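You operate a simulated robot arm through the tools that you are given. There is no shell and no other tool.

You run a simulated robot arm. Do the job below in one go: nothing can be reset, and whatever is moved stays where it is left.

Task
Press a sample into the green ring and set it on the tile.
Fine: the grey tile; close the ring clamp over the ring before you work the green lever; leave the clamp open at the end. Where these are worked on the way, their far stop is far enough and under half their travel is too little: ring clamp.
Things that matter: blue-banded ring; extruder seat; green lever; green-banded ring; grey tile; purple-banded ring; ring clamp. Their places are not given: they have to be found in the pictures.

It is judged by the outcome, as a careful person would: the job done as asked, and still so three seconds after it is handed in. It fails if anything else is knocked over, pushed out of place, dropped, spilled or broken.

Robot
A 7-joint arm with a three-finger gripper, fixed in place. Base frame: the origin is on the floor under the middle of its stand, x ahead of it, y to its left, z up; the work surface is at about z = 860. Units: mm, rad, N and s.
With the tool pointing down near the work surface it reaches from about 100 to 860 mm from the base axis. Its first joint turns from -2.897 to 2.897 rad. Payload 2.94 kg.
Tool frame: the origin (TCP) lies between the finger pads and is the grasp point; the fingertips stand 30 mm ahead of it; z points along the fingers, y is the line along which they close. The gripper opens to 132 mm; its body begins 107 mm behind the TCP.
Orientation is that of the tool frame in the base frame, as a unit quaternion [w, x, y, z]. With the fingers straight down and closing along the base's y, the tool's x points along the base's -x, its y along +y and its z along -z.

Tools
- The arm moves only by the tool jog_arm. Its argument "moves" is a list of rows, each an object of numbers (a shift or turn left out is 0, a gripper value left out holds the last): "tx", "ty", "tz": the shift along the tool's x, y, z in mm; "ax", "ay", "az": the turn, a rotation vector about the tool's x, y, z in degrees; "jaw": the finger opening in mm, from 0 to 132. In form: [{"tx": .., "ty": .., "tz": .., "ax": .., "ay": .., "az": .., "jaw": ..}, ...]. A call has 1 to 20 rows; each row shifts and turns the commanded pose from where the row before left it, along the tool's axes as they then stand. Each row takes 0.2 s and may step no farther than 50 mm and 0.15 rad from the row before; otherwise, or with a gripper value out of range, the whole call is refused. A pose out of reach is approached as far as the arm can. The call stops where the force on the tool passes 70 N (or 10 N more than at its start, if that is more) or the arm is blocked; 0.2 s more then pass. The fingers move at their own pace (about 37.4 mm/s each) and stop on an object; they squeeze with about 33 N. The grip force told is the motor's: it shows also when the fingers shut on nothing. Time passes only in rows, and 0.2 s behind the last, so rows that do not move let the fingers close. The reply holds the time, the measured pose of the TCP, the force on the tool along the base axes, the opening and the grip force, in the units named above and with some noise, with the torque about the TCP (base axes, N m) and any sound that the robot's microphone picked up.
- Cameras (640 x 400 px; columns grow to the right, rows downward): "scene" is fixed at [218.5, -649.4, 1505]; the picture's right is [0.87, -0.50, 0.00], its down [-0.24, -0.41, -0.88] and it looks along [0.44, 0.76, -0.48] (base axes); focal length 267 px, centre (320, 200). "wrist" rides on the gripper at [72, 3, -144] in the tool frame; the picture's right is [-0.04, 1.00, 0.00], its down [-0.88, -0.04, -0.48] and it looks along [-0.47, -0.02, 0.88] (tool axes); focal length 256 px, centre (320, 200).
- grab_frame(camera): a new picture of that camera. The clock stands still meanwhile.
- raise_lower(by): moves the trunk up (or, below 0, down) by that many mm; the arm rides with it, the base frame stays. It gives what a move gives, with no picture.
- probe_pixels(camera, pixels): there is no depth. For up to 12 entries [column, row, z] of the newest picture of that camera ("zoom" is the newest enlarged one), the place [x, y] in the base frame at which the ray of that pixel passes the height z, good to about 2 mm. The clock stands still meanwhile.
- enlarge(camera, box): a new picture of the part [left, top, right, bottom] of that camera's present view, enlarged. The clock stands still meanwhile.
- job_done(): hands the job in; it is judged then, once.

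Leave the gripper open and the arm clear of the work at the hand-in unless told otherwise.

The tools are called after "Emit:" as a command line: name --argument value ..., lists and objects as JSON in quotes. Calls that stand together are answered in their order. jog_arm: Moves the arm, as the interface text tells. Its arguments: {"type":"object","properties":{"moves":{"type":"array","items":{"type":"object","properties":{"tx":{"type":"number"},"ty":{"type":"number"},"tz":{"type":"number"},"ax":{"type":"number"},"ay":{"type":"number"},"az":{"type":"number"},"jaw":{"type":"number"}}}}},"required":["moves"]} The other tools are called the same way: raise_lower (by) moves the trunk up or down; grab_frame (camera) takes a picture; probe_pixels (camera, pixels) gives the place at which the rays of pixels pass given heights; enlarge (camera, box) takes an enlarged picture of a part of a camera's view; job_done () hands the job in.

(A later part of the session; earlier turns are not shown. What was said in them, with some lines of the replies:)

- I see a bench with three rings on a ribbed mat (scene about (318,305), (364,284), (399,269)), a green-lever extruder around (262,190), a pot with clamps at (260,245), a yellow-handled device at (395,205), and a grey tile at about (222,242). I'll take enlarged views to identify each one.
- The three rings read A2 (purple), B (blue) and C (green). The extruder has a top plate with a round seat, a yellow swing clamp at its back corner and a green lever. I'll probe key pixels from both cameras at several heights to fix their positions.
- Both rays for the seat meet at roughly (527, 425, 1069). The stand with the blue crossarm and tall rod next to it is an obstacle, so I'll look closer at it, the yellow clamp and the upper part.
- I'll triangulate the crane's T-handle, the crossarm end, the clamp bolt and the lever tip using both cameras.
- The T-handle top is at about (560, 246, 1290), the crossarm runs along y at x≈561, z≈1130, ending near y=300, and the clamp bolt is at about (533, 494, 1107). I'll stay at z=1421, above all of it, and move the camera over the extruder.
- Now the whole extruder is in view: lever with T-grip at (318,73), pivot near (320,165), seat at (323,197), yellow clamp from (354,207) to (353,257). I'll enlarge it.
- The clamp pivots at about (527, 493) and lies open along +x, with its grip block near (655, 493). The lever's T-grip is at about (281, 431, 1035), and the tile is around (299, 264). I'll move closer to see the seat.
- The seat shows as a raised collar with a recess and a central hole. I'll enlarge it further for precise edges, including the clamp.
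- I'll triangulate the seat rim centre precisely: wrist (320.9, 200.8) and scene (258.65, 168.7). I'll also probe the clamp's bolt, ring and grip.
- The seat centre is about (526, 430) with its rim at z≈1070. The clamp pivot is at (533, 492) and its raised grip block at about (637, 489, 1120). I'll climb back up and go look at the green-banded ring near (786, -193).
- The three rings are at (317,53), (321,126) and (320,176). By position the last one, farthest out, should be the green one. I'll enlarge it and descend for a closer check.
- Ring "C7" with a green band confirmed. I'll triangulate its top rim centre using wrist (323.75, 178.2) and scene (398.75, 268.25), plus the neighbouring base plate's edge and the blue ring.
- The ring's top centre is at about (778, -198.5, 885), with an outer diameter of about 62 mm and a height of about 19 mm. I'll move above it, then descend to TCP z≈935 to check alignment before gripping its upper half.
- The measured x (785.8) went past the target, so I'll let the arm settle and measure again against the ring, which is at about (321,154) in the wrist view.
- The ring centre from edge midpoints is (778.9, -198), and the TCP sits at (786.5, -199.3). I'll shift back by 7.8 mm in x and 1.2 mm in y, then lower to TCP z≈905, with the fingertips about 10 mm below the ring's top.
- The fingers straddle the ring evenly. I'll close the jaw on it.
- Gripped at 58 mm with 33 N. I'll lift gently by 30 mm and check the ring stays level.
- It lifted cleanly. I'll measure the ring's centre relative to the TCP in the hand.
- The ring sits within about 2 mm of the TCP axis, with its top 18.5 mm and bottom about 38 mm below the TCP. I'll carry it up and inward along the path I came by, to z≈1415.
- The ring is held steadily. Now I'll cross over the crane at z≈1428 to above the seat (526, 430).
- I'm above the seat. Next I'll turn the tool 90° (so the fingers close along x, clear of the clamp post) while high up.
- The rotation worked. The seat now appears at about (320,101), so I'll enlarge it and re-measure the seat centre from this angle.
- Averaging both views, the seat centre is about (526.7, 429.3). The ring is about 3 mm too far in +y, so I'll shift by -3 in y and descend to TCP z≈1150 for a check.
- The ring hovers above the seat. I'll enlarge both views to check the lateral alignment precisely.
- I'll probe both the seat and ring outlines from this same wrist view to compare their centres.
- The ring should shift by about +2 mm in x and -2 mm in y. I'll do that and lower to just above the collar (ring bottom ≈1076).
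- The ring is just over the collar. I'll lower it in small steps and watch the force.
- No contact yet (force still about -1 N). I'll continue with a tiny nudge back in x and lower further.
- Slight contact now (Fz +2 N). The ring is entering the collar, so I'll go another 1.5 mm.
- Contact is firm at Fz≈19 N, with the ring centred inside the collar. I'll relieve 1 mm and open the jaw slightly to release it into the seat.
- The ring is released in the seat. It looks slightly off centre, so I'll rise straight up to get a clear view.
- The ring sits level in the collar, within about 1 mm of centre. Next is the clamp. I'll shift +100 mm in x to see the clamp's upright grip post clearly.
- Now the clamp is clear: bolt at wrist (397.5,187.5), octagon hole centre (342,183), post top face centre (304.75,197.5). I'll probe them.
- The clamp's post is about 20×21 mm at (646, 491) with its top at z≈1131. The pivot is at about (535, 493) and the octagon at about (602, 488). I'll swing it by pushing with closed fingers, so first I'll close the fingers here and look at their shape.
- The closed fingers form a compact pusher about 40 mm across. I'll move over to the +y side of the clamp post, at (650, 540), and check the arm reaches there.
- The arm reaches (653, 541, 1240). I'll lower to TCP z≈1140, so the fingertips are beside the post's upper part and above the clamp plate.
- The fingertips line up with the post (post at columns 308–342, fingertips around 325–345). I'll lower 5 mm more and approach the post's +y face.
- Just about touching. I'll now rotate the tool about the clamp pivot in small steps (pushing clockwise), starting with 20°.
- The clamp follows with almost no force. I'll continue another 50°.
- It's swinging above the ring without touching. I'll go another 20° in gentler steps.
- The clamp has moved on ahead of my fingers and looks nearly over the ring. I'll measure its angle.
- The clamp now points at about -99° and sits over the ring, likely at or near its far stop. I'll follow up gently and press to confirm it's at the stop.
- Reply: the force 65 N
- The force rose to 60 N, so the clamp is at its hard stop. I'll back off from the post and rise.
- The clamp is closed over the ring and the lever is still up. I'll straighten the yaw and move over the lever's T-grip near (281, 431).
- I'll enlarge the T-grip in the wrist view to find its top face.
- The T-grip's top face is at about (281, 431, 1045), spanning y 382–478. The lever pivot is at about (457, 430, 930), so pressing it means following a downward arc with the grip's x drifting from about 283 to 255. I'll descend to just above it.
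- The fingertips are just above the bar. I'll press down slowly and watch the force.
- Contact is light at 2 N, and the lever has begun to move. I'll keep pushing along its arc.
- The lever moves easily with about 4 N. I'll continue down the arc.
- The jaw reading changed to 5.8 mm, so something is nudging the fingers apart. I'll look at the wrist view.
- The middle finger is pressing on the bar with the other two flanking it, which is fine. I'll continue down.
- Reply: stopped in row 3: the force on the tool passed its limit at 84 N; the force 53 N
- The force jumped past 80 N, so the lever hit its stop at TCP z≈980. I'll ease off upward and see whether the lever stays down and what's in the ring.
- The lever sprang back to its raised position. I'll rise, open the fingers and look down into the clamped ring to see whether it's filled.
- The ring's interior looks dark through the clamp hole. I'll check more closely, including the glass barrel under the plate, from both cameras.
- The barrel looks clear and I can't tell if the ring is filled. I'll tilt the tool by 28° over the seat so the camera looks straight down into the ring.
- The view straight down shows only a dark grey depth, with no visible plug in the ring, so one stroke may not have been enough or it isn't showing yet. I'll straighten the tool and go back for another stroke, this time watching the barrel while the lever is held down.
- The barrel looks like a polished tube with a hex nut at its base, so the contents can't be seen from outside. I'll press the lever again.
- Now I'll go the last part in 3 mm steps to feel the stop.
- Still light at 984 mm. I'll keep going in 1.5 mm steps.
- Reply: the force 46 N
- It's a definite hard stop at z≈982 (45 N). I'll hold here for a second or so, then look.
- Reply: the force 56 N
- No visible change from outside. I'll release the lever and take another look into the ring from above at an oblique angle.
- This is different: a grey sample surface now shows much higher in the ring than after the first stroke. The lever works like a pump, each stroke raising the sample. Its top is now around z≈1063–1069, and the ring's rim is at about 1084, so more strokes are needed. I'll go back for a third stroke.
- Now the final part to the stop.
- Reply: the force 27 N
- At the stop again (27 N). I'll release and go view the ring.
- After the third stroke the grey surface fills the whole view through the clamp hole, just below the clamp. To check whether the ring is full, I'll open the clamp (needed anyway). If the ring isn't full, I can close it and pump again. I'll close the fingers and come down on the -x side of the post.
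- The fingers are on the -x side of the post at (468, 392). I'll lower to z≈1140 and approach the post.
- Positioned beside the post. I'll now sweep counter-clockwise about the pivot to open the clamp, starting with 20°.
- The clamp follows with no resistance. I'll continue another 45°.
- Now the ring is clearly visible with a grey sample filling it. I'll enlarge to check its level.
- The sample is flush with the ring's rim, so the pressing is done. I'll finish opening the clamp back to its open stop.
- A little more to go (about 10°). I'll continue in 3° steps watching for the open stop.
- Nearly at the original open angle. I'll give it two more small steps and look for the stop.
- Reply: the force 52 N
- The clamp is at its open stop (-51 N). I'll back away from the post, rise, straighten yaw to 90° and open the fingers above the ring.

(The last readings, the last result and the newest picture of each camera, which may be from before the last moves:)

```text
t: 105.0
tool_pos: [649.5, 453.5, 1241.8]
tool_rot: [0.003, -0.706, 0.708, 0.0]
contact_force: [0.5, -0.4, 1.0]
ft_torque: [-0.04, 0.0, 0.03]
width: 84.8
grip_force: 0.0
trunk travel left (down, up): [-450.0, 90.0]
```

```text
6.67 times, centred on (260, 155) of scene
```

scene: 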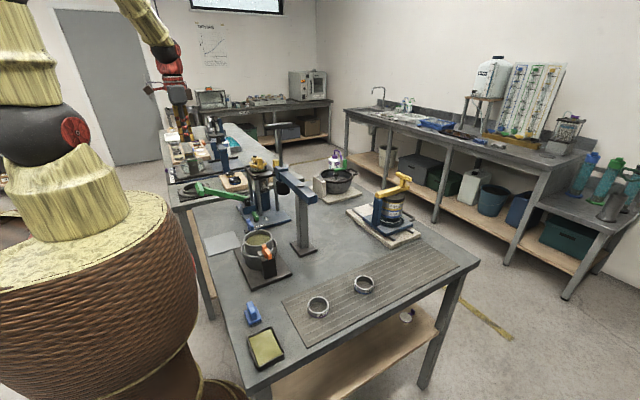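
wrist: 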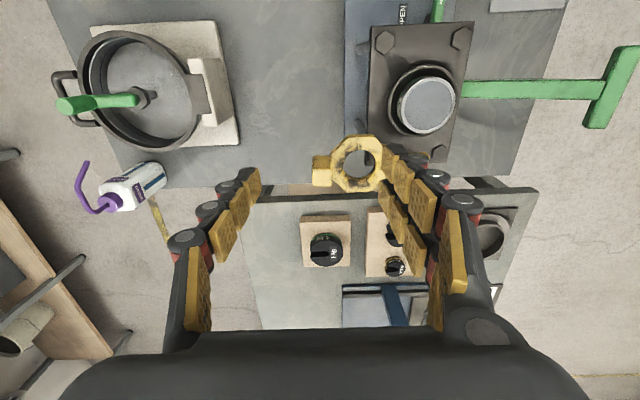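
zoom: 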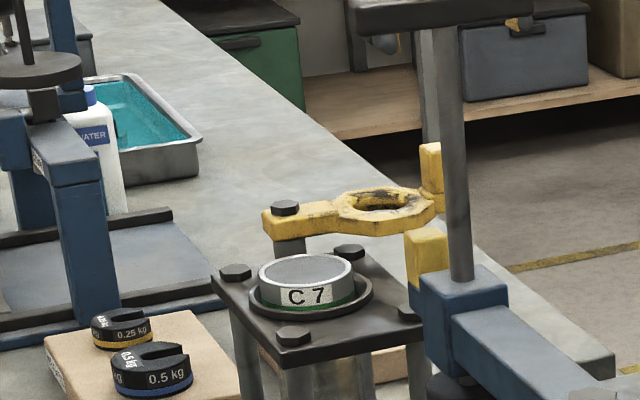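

The clamp is fully open. I'll move over the ring and measure its centre.

Emit:
jog_arm --moves '[{"ty": 40, "tx": 8, "jaw": 132}, {"ty": 42, "tx": 8}, {"ty": 40, "tx": 8}, {}, {}]'

Emit:
grab_frame --camera "wrist"

Emit:
enlarge --camera "wrist" --box '[265, 70, 375, 190]'

```text
t: 106.2
tool_pos: [525.8, 427.9, 1240.7]
tool_rot: [0.004, -0.706, 0.708, 0.002]
contact_force: [0.0, 0.1, 0.2]
ft_torque: [0.0, 0.01, -0.01]
width: 132.1
grip_force: 0.1
trunk travel left (down, up): [-450.0, 90.0]
```

```text
taken
```

wrist: 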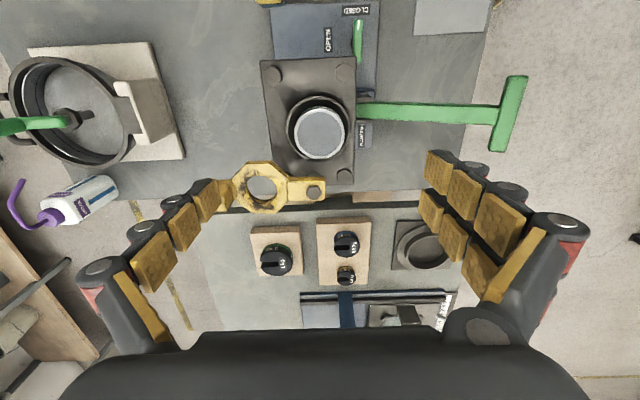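

```text
3.33 times, centred on (320, 130) of wrist
```

zoom: 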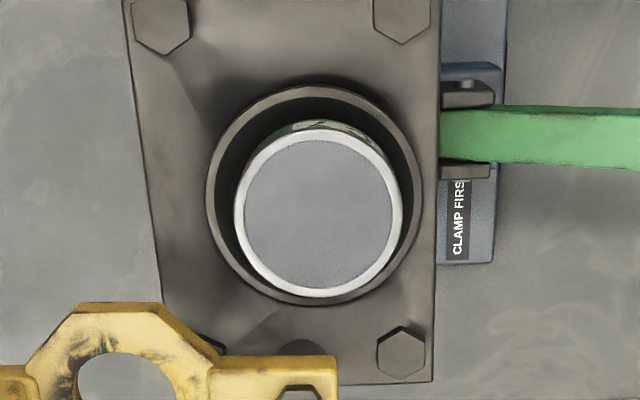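

I'll probe the ring's rim edges at its top height of about 1084.

Emit:
probe_pixels --camera "wrist" --pixels '[[293.9, 133.6, 1084], [344.9, 133.6, 1084], [319.4, 108.1, 1084], [319.4, 159.4, 1084], [319.4, 133.6, 1084]]'

Emit:
enlarge --camera "scene" --box '[240, 150, 280, 180]'

```text
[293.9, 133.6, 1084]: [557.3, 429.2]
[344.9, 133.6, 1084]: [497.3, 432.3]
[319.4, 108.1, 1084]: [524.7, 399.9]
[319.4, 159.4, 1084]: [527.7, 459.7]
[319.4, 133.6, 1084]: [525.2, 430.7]
```

```text
13.33 times, centred on (260, 165) of scene
```

zoom: 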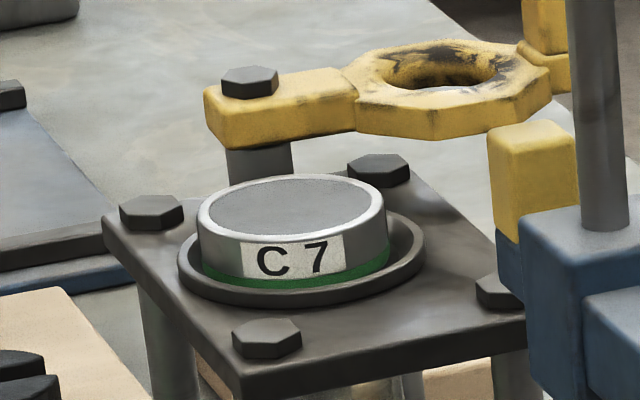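

Ring centre is (527.3, 429.8). I'll align the TCP, narrow the jaw to 90 mm and lower to z≈1106.

Emit:
jog_arm --moves '[{"tx": -1.9, "ty": -1.5, "jaw": 90}, {"tz": 30}, {"tz": 35}, {"tz": 35}, {"tz": 22}, {"tz": 10}, {}, {}]'

Emit:
enlarge --camera "scene" --box '[235, 140, 285, 178]'

Emit:
enlarge --camera "wrist" --box '[260, 90, 380, 230]'

```text
t: 108.0
tool_pos: [528.4, 430.8, 1108.5]
tool_rot: [0.003, -0.707, 0.707, 0.0]
contact_force: [0.3, 0.9, 0.4]
ft_torque: [-0.01, -0.07, -0.01]
width: 90.0
grip_force: 0.0
trunk travel left (down, up): [-450.0, 90.0]
```

```text
10.53 times, centred on (260, 159) of scene
```

zoom: 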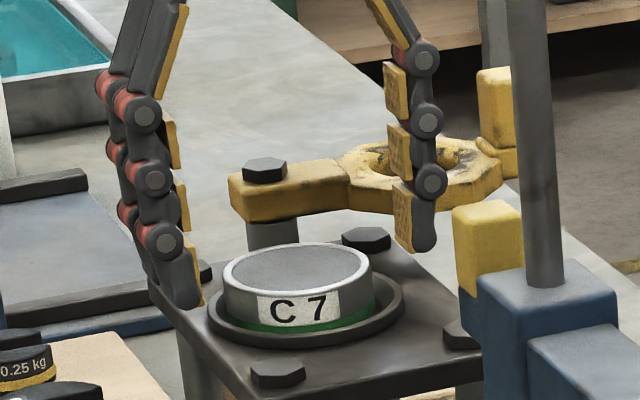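

```text
2.86 times, centred on (320, 160) of wrist
```

zoom: 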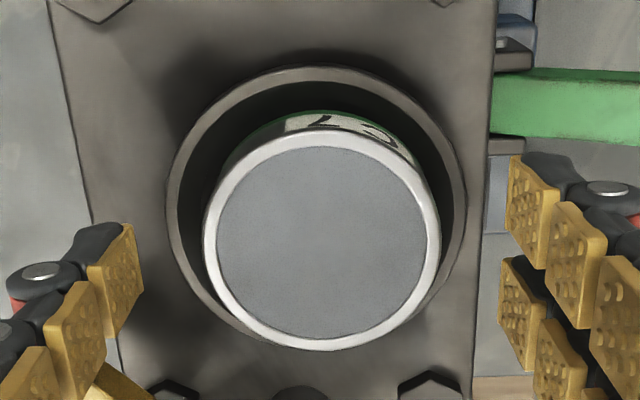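

The ring is centred between the fingers. I'll lower 4.5 mm more and grip.

Emit:
jog_arm --moves '[{"tz": 2.5}, {"tz": 2}, {}, {"jaw": 30}, {}, {}, {}, {}, {}]'

Emit:
enlarge --camera "scene" --box '[235, 140, 285, 178]'

```text
t: 110.0
tool_pos: [527.2, 431.1, 1103.6]
tool_rot: [-0.003, 0.707, -0.707, -0.001]
contact_force: [-0.2, 0.8, 0.9]
ft_torque: [-0.02, 0.03, -0.04]
width: 57.9
grip_force: 33.3
trunk travel left (down, up): [-450.0, 90.0]
```

```text
10.53 times, centred on (260, 159) of scene
```

zoom: 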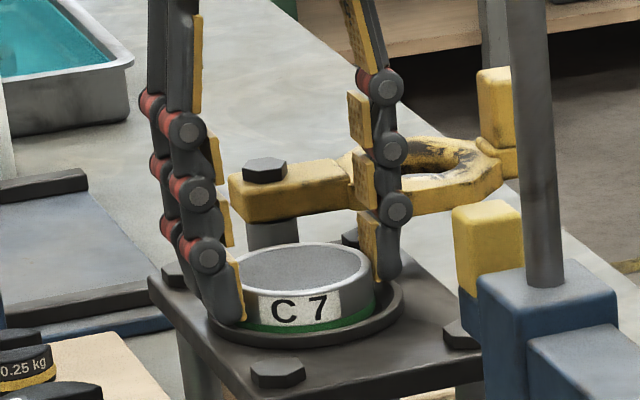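

Gripped at 57.9 mm. I'll lift slowly and check that the sample comes with the ring.

Emit:
jog_arm --moves '[{"tz": -3}, {"tz": -6}, {"tz": -10}, {"tz": -15}, {"tz": -20}, {}, {}]'

Emit:
enlarge --camera "scene" --box '[235, 140, 285, 178]'

Emit:
grab_frame --camera "wrist"

Emit:
enlarge --camera "wrist" --box '[260, 90, 380, 230]'

```text
t: 111.6
tool_pos: [528.5, 431.2, 1159.6]
tool_rot: [-0.003, 0.708, -0.707, 0.0]
contact_force: [0.4, 0.3, -0.7]
ft_torque: [0.0, 0.01, -0.04]
width: 57.3
grip_force: 33.2
trunk travel left (down, up): [-450.0, 90.0]
```

```text
10.53 times, centred on (260, 159) of scene
```

zoom: 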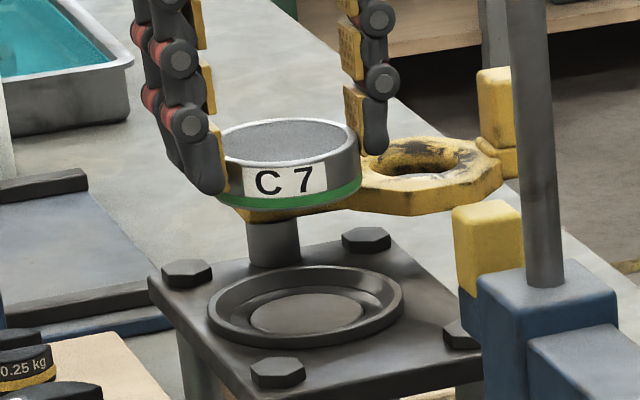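

```text
taken
```

wrist: 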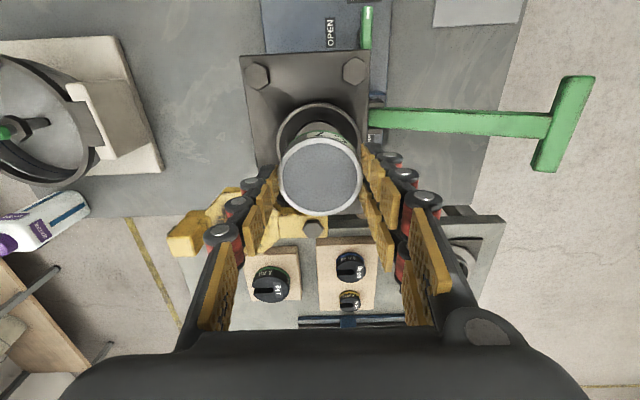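

```text
2.86 times, centred on (320, 160) of wrist
```

zoom: 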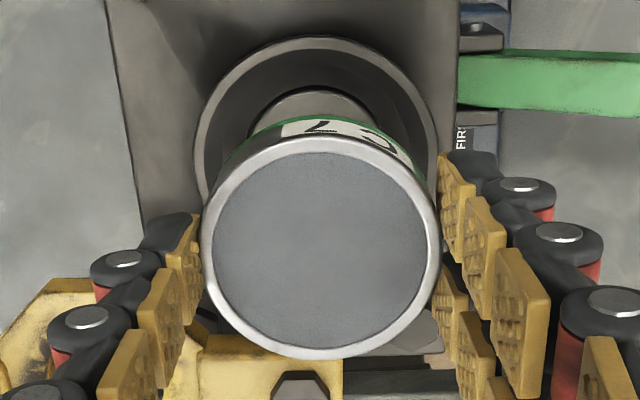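

The ring lifted with the full sample inside. Now I'll carry it toward the grey tile near (303, 262), staying high over the lever.

Emit:
jog_arm --moves '[{"tz": -20}, {"tz": -20}, {"ty": 15, "tx": 11}, {"ty": 28, "tx": 21}, {"ty": 28, "tx": 21}, {"ty": 28, "tx": 21}, {"ty": 28, "tx": 21}, {"ty": 28, "tx": 21}, {"ty": 28, "tx": 21}, {"ty": 24, "tx": 18}, {"ty": 15, "tx": 11}, {}, {}]'

Emit:
grab_frame --camera "wrist"

Emit:
grab_frame --camera "scene"

```text
t: 114.4
tool_pos: [306.7, 265.9, 1197.8]
tool_rot: [0.004, -0.707, 0.707, 0.001]
contact_force: [-0.2, 0.9, -1.9]
ft_torque: [0.0, 0.01, 0.01]
width: 57.4
grip_force: 32.7
trunk travel left (down, up): [-450.0, 90.0]
```

```text
taken
```

wrist: 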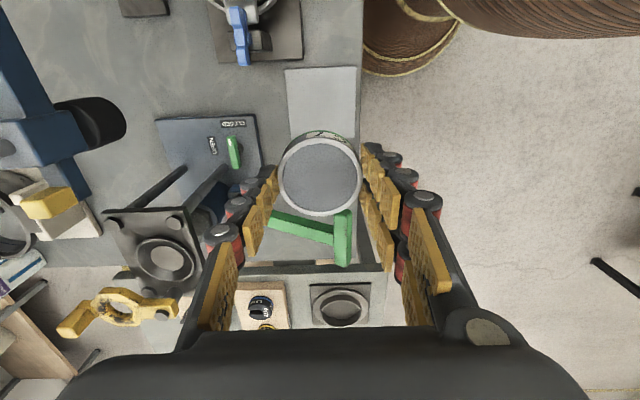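

```text
taken
```

scene: 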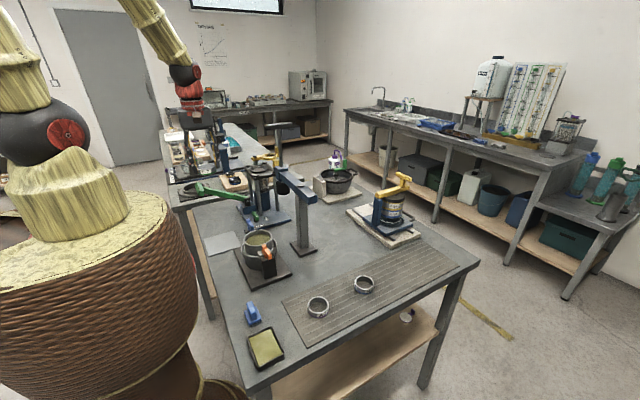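

The tile shows at about (285–358, 66–140) in the wrist view. I'll enlarge and probe its corners.

Emit:
enlarge --camera "wrist" --box '[260, 50, 390, 150]'

Emit:
enlarge --camera "scene" --box '[195, 220, 255, 265]'

Emit:
probe_pixels --camera "wrist" --pixels '[[285, 70, 866], [356, 66, 866], [292, 139, 866], [359, 137, 866]]'

```text
4.00 times, centred on (325, 100) of wrist
```

zoom: 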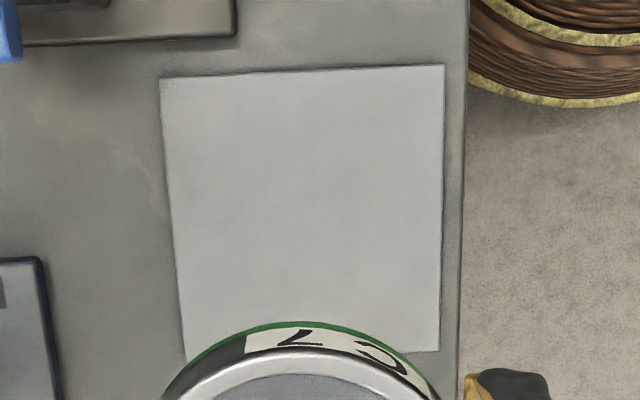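

```text
8.89 times, centred on (225, 242) of scene
```

zoom: 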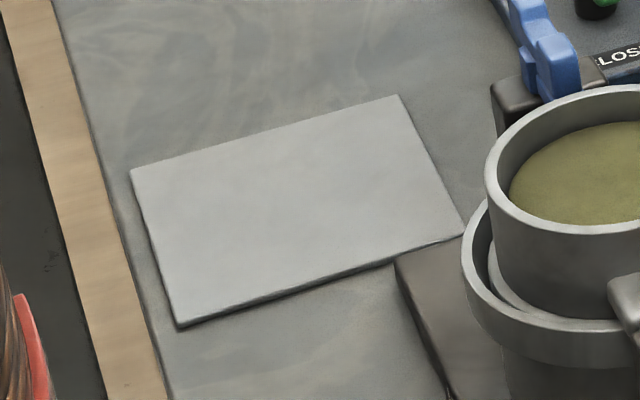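

```text
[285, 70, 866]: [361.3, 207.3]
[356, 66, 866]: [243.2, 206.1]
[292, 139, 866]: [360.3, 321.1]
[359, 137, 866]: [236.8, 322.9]
```

The tile spans x 243–361, y 206–322, with its centre at (302, 264). I'll shift slightly and descend to z≈925.

Emit:
jog_arm --moves '[{"ty": 4.5, "tx": 0.8}, {"tz": 25}, {"tz": 38}, {"tz": 40}, {"tz": 40}, {"tz": 40}, {"tz": 40}, {"tz": 30}, {"tz": 18}, {}, {}]'

Emit:
grab_frame --camera "wrist"

Emit:
enlarge --camera "scene" --box '[180, 195, 270, 265]'

```text
t: 116.8
tool_pos: [301.7, 265.5, 926.0]
tool_rot: [0.004, -0.707, 0.708, 0.001]
contact_force: [-0.7, -0.6, -0.4]
ft_torque: [0.02, -0.01, -0.01]
width: 57.3
grip_force: 33.0
trunk travel left (down, up): [-450.0, 90.0]
```

```text
taken
```

wrist: 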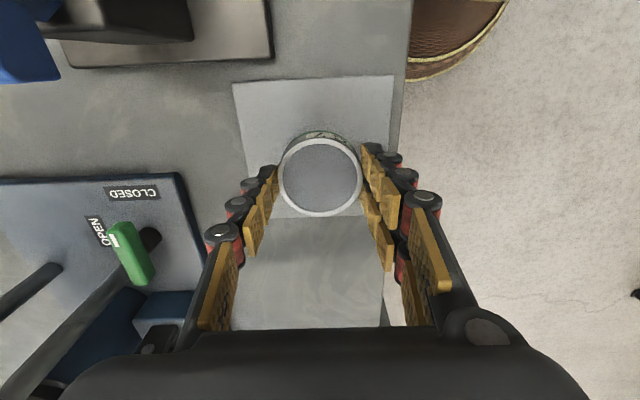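

```text
5.71 times, centred on (225, 230) of scene
```

zoom: 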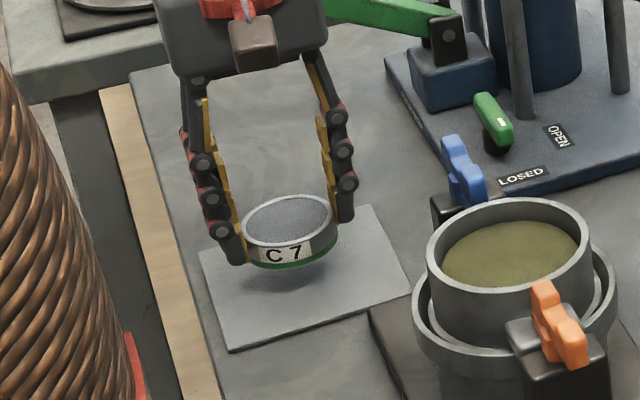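

The ring hovers over the tile's middle. I'll lower in small steps until I feel contact.

Emit:
jog_arm --moves '[{"tz": 6}, {"tz": 5}, {"tz": 3}, {"tz": 2}, {}]'

Emit:
jog_arm --moves '[{"tz": 1.5}, {"tz": 1}, {}]'

Emit:
enlarge --camera "scene" --box '[195, 215, 255, 260]'

```text
t: 118.0
tool_pos: [301.3, 265.6, 912.0]
tool_rot: [0.003, -0.706, 0.708, 0.001]
contact_force: [-0.1, 0.5, -0.8]
ft_torque: [-0.01, -0.01, -0.02]
width: 56.8
grip_force: 33.1
trunk travel left (down, up): [-450.0, 90.0]
```

```text
t: 118.8
tool_pos: [301.0, 267.2, 906.9]
tool_rot: [0.004, -0.707, 0.707, 0.0]
contact_force: [-0.2, -0.6, -0.9]
ft_torque: [0.0, 0.01, -0.01]
width: 57.3
grip_force: 33.8
trunk travel left (down, up): [-450.0, 90.0]
```

```text
8.89 times, centred on (225, 238) of scene
```

zoom: 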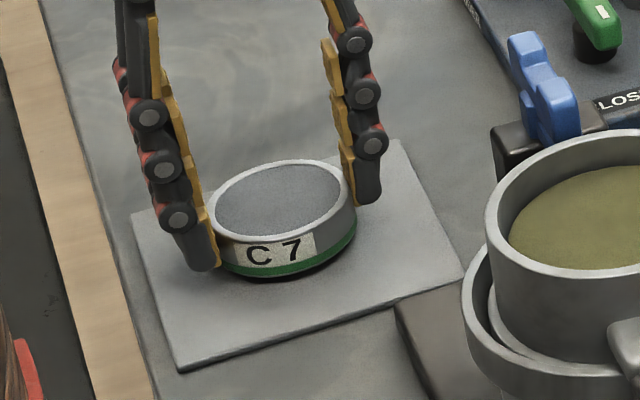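

Very close with no contact yet. I'll continue in 1 mm steps.

Emit:
jog_arm --moves '[{"tz": 1}, {"tz": 1}, {}]'

Emit:
jog_arm --moves '[{"tz": 1}, {"tz": 1}, {}]'

```text
t: 119.6
tool_pos: [302.8, 265.3, 906.5]
tool_rot: [0.003, -0.706, 0.708, 0.001]
contact_force: [0.3, 0.1, -1.0]
ft_torque: [0.02, 0.02, 0.01]
width: 57.1
grip_force: 32.4
trunk travel left (down, up): [-450.0, 90.0]
```

```text
t: 120.4
tool_pos: [301.3, 266.5, 903.9]
tool_rot: [0.004, -0.707, 0.708, 0.0]
contact_force: [0.2, -0.4, -0.9]
ft_torque: [0.01, 0.01, 0.01]
width: 57.0
grip_force: 33.3
trunk travel left (down, up): [-450.0, 90.0]
```

Emit:
jog_arm --moves '[{"tz": 1}, {"tz": 0.8}, {}]'

Emit:
enlarge --camera "scene" --box '[195, 215, 255, 260]'

```text
t: 121.2
tool_pos: [302.2, 265.3, 902.5]
tool_rot: [0.004, -0.706, 0.708, 0.0]
contact_force: [-3.2, 0.3, 16.6]
ft_torque: [-0.3, 0.25, -0.17]
width: 57.3
grip_force: 33.1
trunk travel left (down, up): [-450.0, 90.0]
```

```text
8.89 times, centred on (225, 238) of scene
```

zoom: 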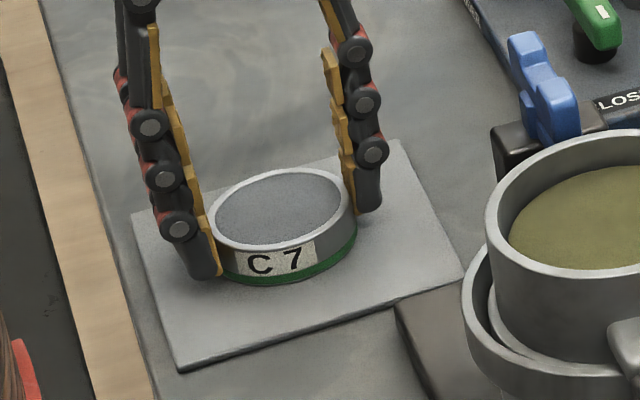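

Contact at 17 N, so the ring is on the tile. I'll relieve half a millimetre and open the fingers.

Emit:
jog_arm --moves '[{"tz": -0.6}, {"jaw": 80}, {}, {}, {}, {}]'

Emit:
enlarge --camera "scene" --box '[195, 215, 255, 260]'

Emit:
enlarge --camera "wrist" --box '[220, 80, 420, 230]'

```text
t: 122.6
tool_pos: [303.5, 265.1, 902.5]
tool_rot: [0.003, -0.706, 0.708, 0.0]
contact_force: [-0.4, 0.3, -0.3]
ft_torque: [-0.03, 0.0, 0.02]
width: 79.9
grip_force: 0.1
trunk travel left (down, up): [-450.0, 90.0]
```

```text
8.89 times, centred on (225, 238) of scene
```

zoom: 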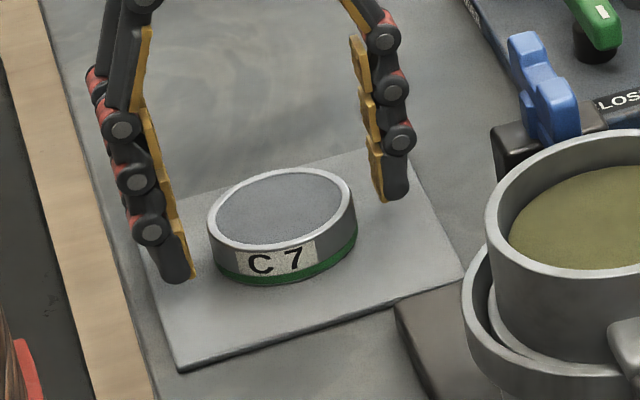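

```text
2.67 times, centred on (320, 155) of wrist
```

zoom: 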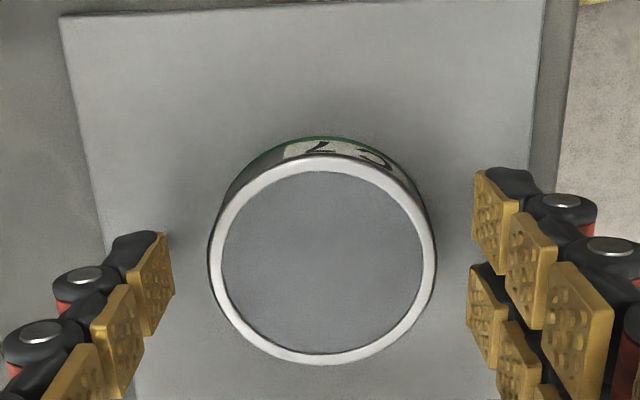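

The ring with its sample sits flat on the tile. I'll rise straight up and move clear.

Emit:
jog_arm --moves '[{"tz": -8}, {"tz": -15}, {"tz": -30}, {"tz": -40, "jaw": 132}, {"tz": -45}, {"tz": -45}, {"tz": -45}, {"tz": -45}, {"tz": -45}, {"tz": -45}, {}, {}]'

Emit:
grab_frame --camera "wrist"

Emit:
grab_frame --camera "scene"

Emit:
enlarge --camera "scene" --box '[180, 130, 340, 260]'

```text
t: 125.2
tool_pos: [300.5, 263.9, 1266.2]
tool_rot: [0.004, -0.707, 0.707, 0.001]
contact_force: [0.4, 0.1, 0.2]
ft_torque: [0.02, -0.05, -0.02]
width: 131.9
grip_force: 0.1
trunk travel left (down, up): [-450.0, 90.0]
```

```text
taken
```

wrist: 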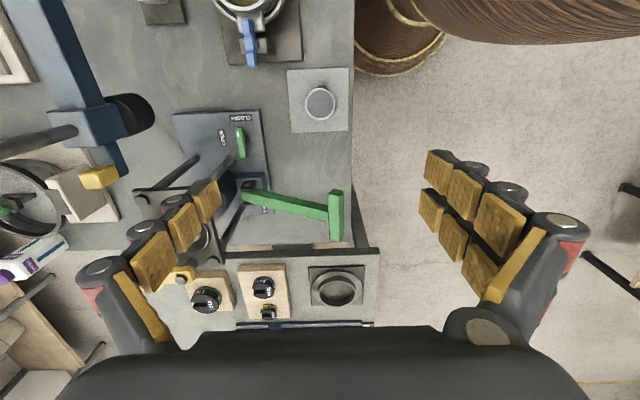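

```text
taken
```

scene: 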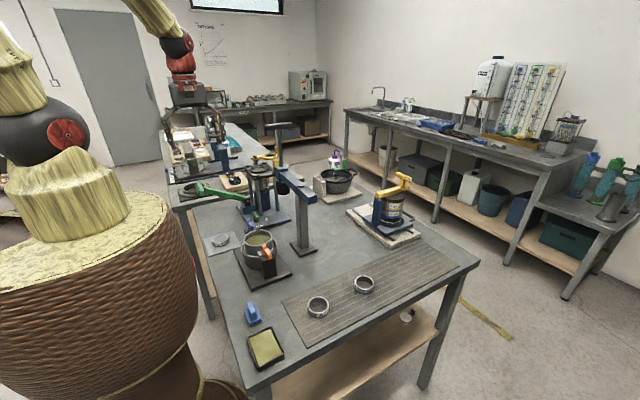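

```text
3.08 times, centred on (260, 195) of scene
```

zoom: 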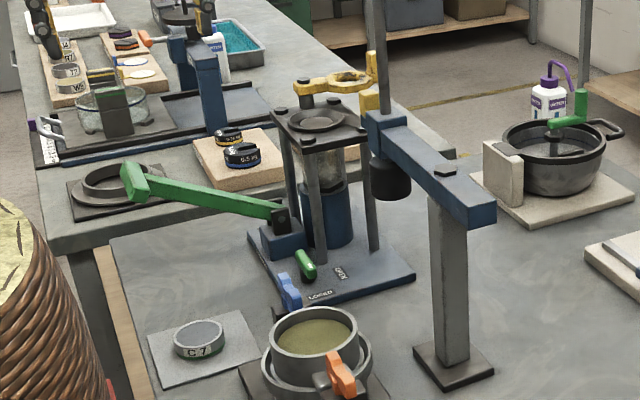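

The filled green ring is on the tile, the clamp is open, the lever is up, and the other rings are untouched. I'll raise the arm a bit more and take a last check of the ring and clamp.

Emit:
jog_arm --moves '[{"tz": -40}, {"tz": -40}, {"tz": -40}, {}, {}]'

Emit:
enlarge --camera "scene" --box '[195, 215, 255, 260]'

Emit:
enlarge --camera "scene" --box '[235, 140, 295, 185]'

Emit:
enlarge --camera "scene" --box '[280, 240, 440, 340]'

```text
t: 126.4
tool_pos: [298.8, 262.6, 1385.8]
tool_rot: [0.004, -0.707, 0.707, 0.001]
contact_force: [-0.1, 0.3, 0.0]
ft_torque: [0.03, 0.02, 0.01]
width: 132.1
grip_force: 0.1
trunk travel left (down, up): [-450.0, 90.0]
```

```text
8.89 times, centred on (225, 238) of scene
```

zoom: 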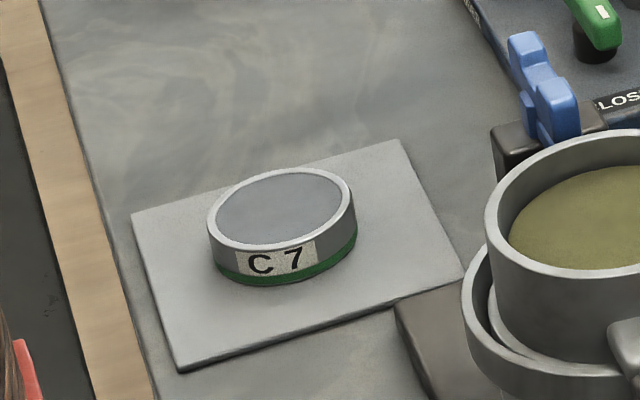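

```text
8.89 times, centred on (265, 162) of scene
```

zoom: 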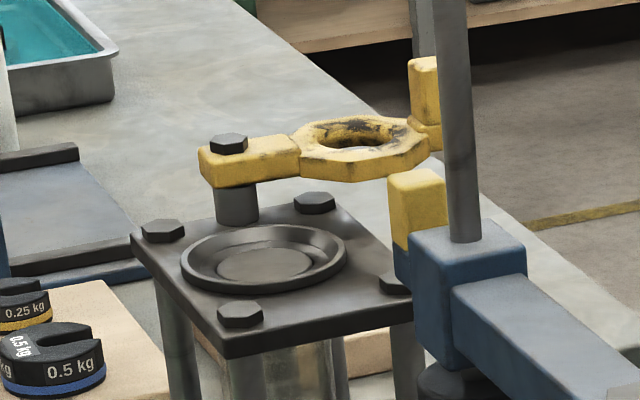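

```text
4.00 times, centred on (360, 290) of scene
```

zoom: 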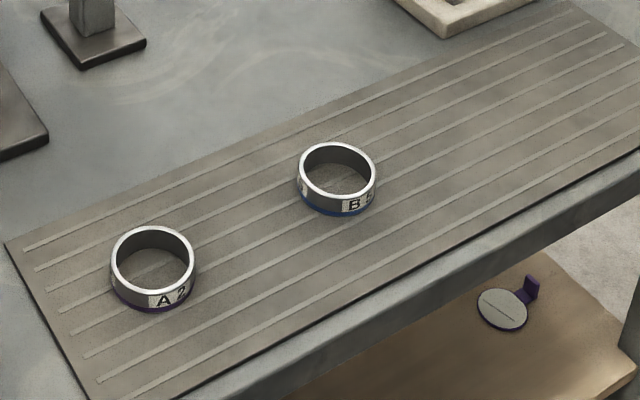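

Everything checks out: ring C7 (green) is filled flush and flat on the grey tile, the ring clamp is at its open stop, and the purple and blue rings are unmoved. The gripper is open and the arm is clear, so I'm handing in.

Emit:
job_done

```text
The job is handed in.
```

The job is handed in: the green-banded ring (C7) is filled level with its rim and lying flat near the middle of the grey tile.

- **Clamp:** I closed it to its far stop over the ring before touching the lever. I opened it back to its open stop afterwards and left it there.
- **Lever:** It works like a pump and springs back up after each stroke. It took three full strokes to fill the ring. I checked the level through the clamp opening between strokes and again once the clamp was open.
- **Everything else:** The last pictures show the purple and blue rings where they started and nothing knocked over or spilled. The gripper is open and the arm is well above the bench.
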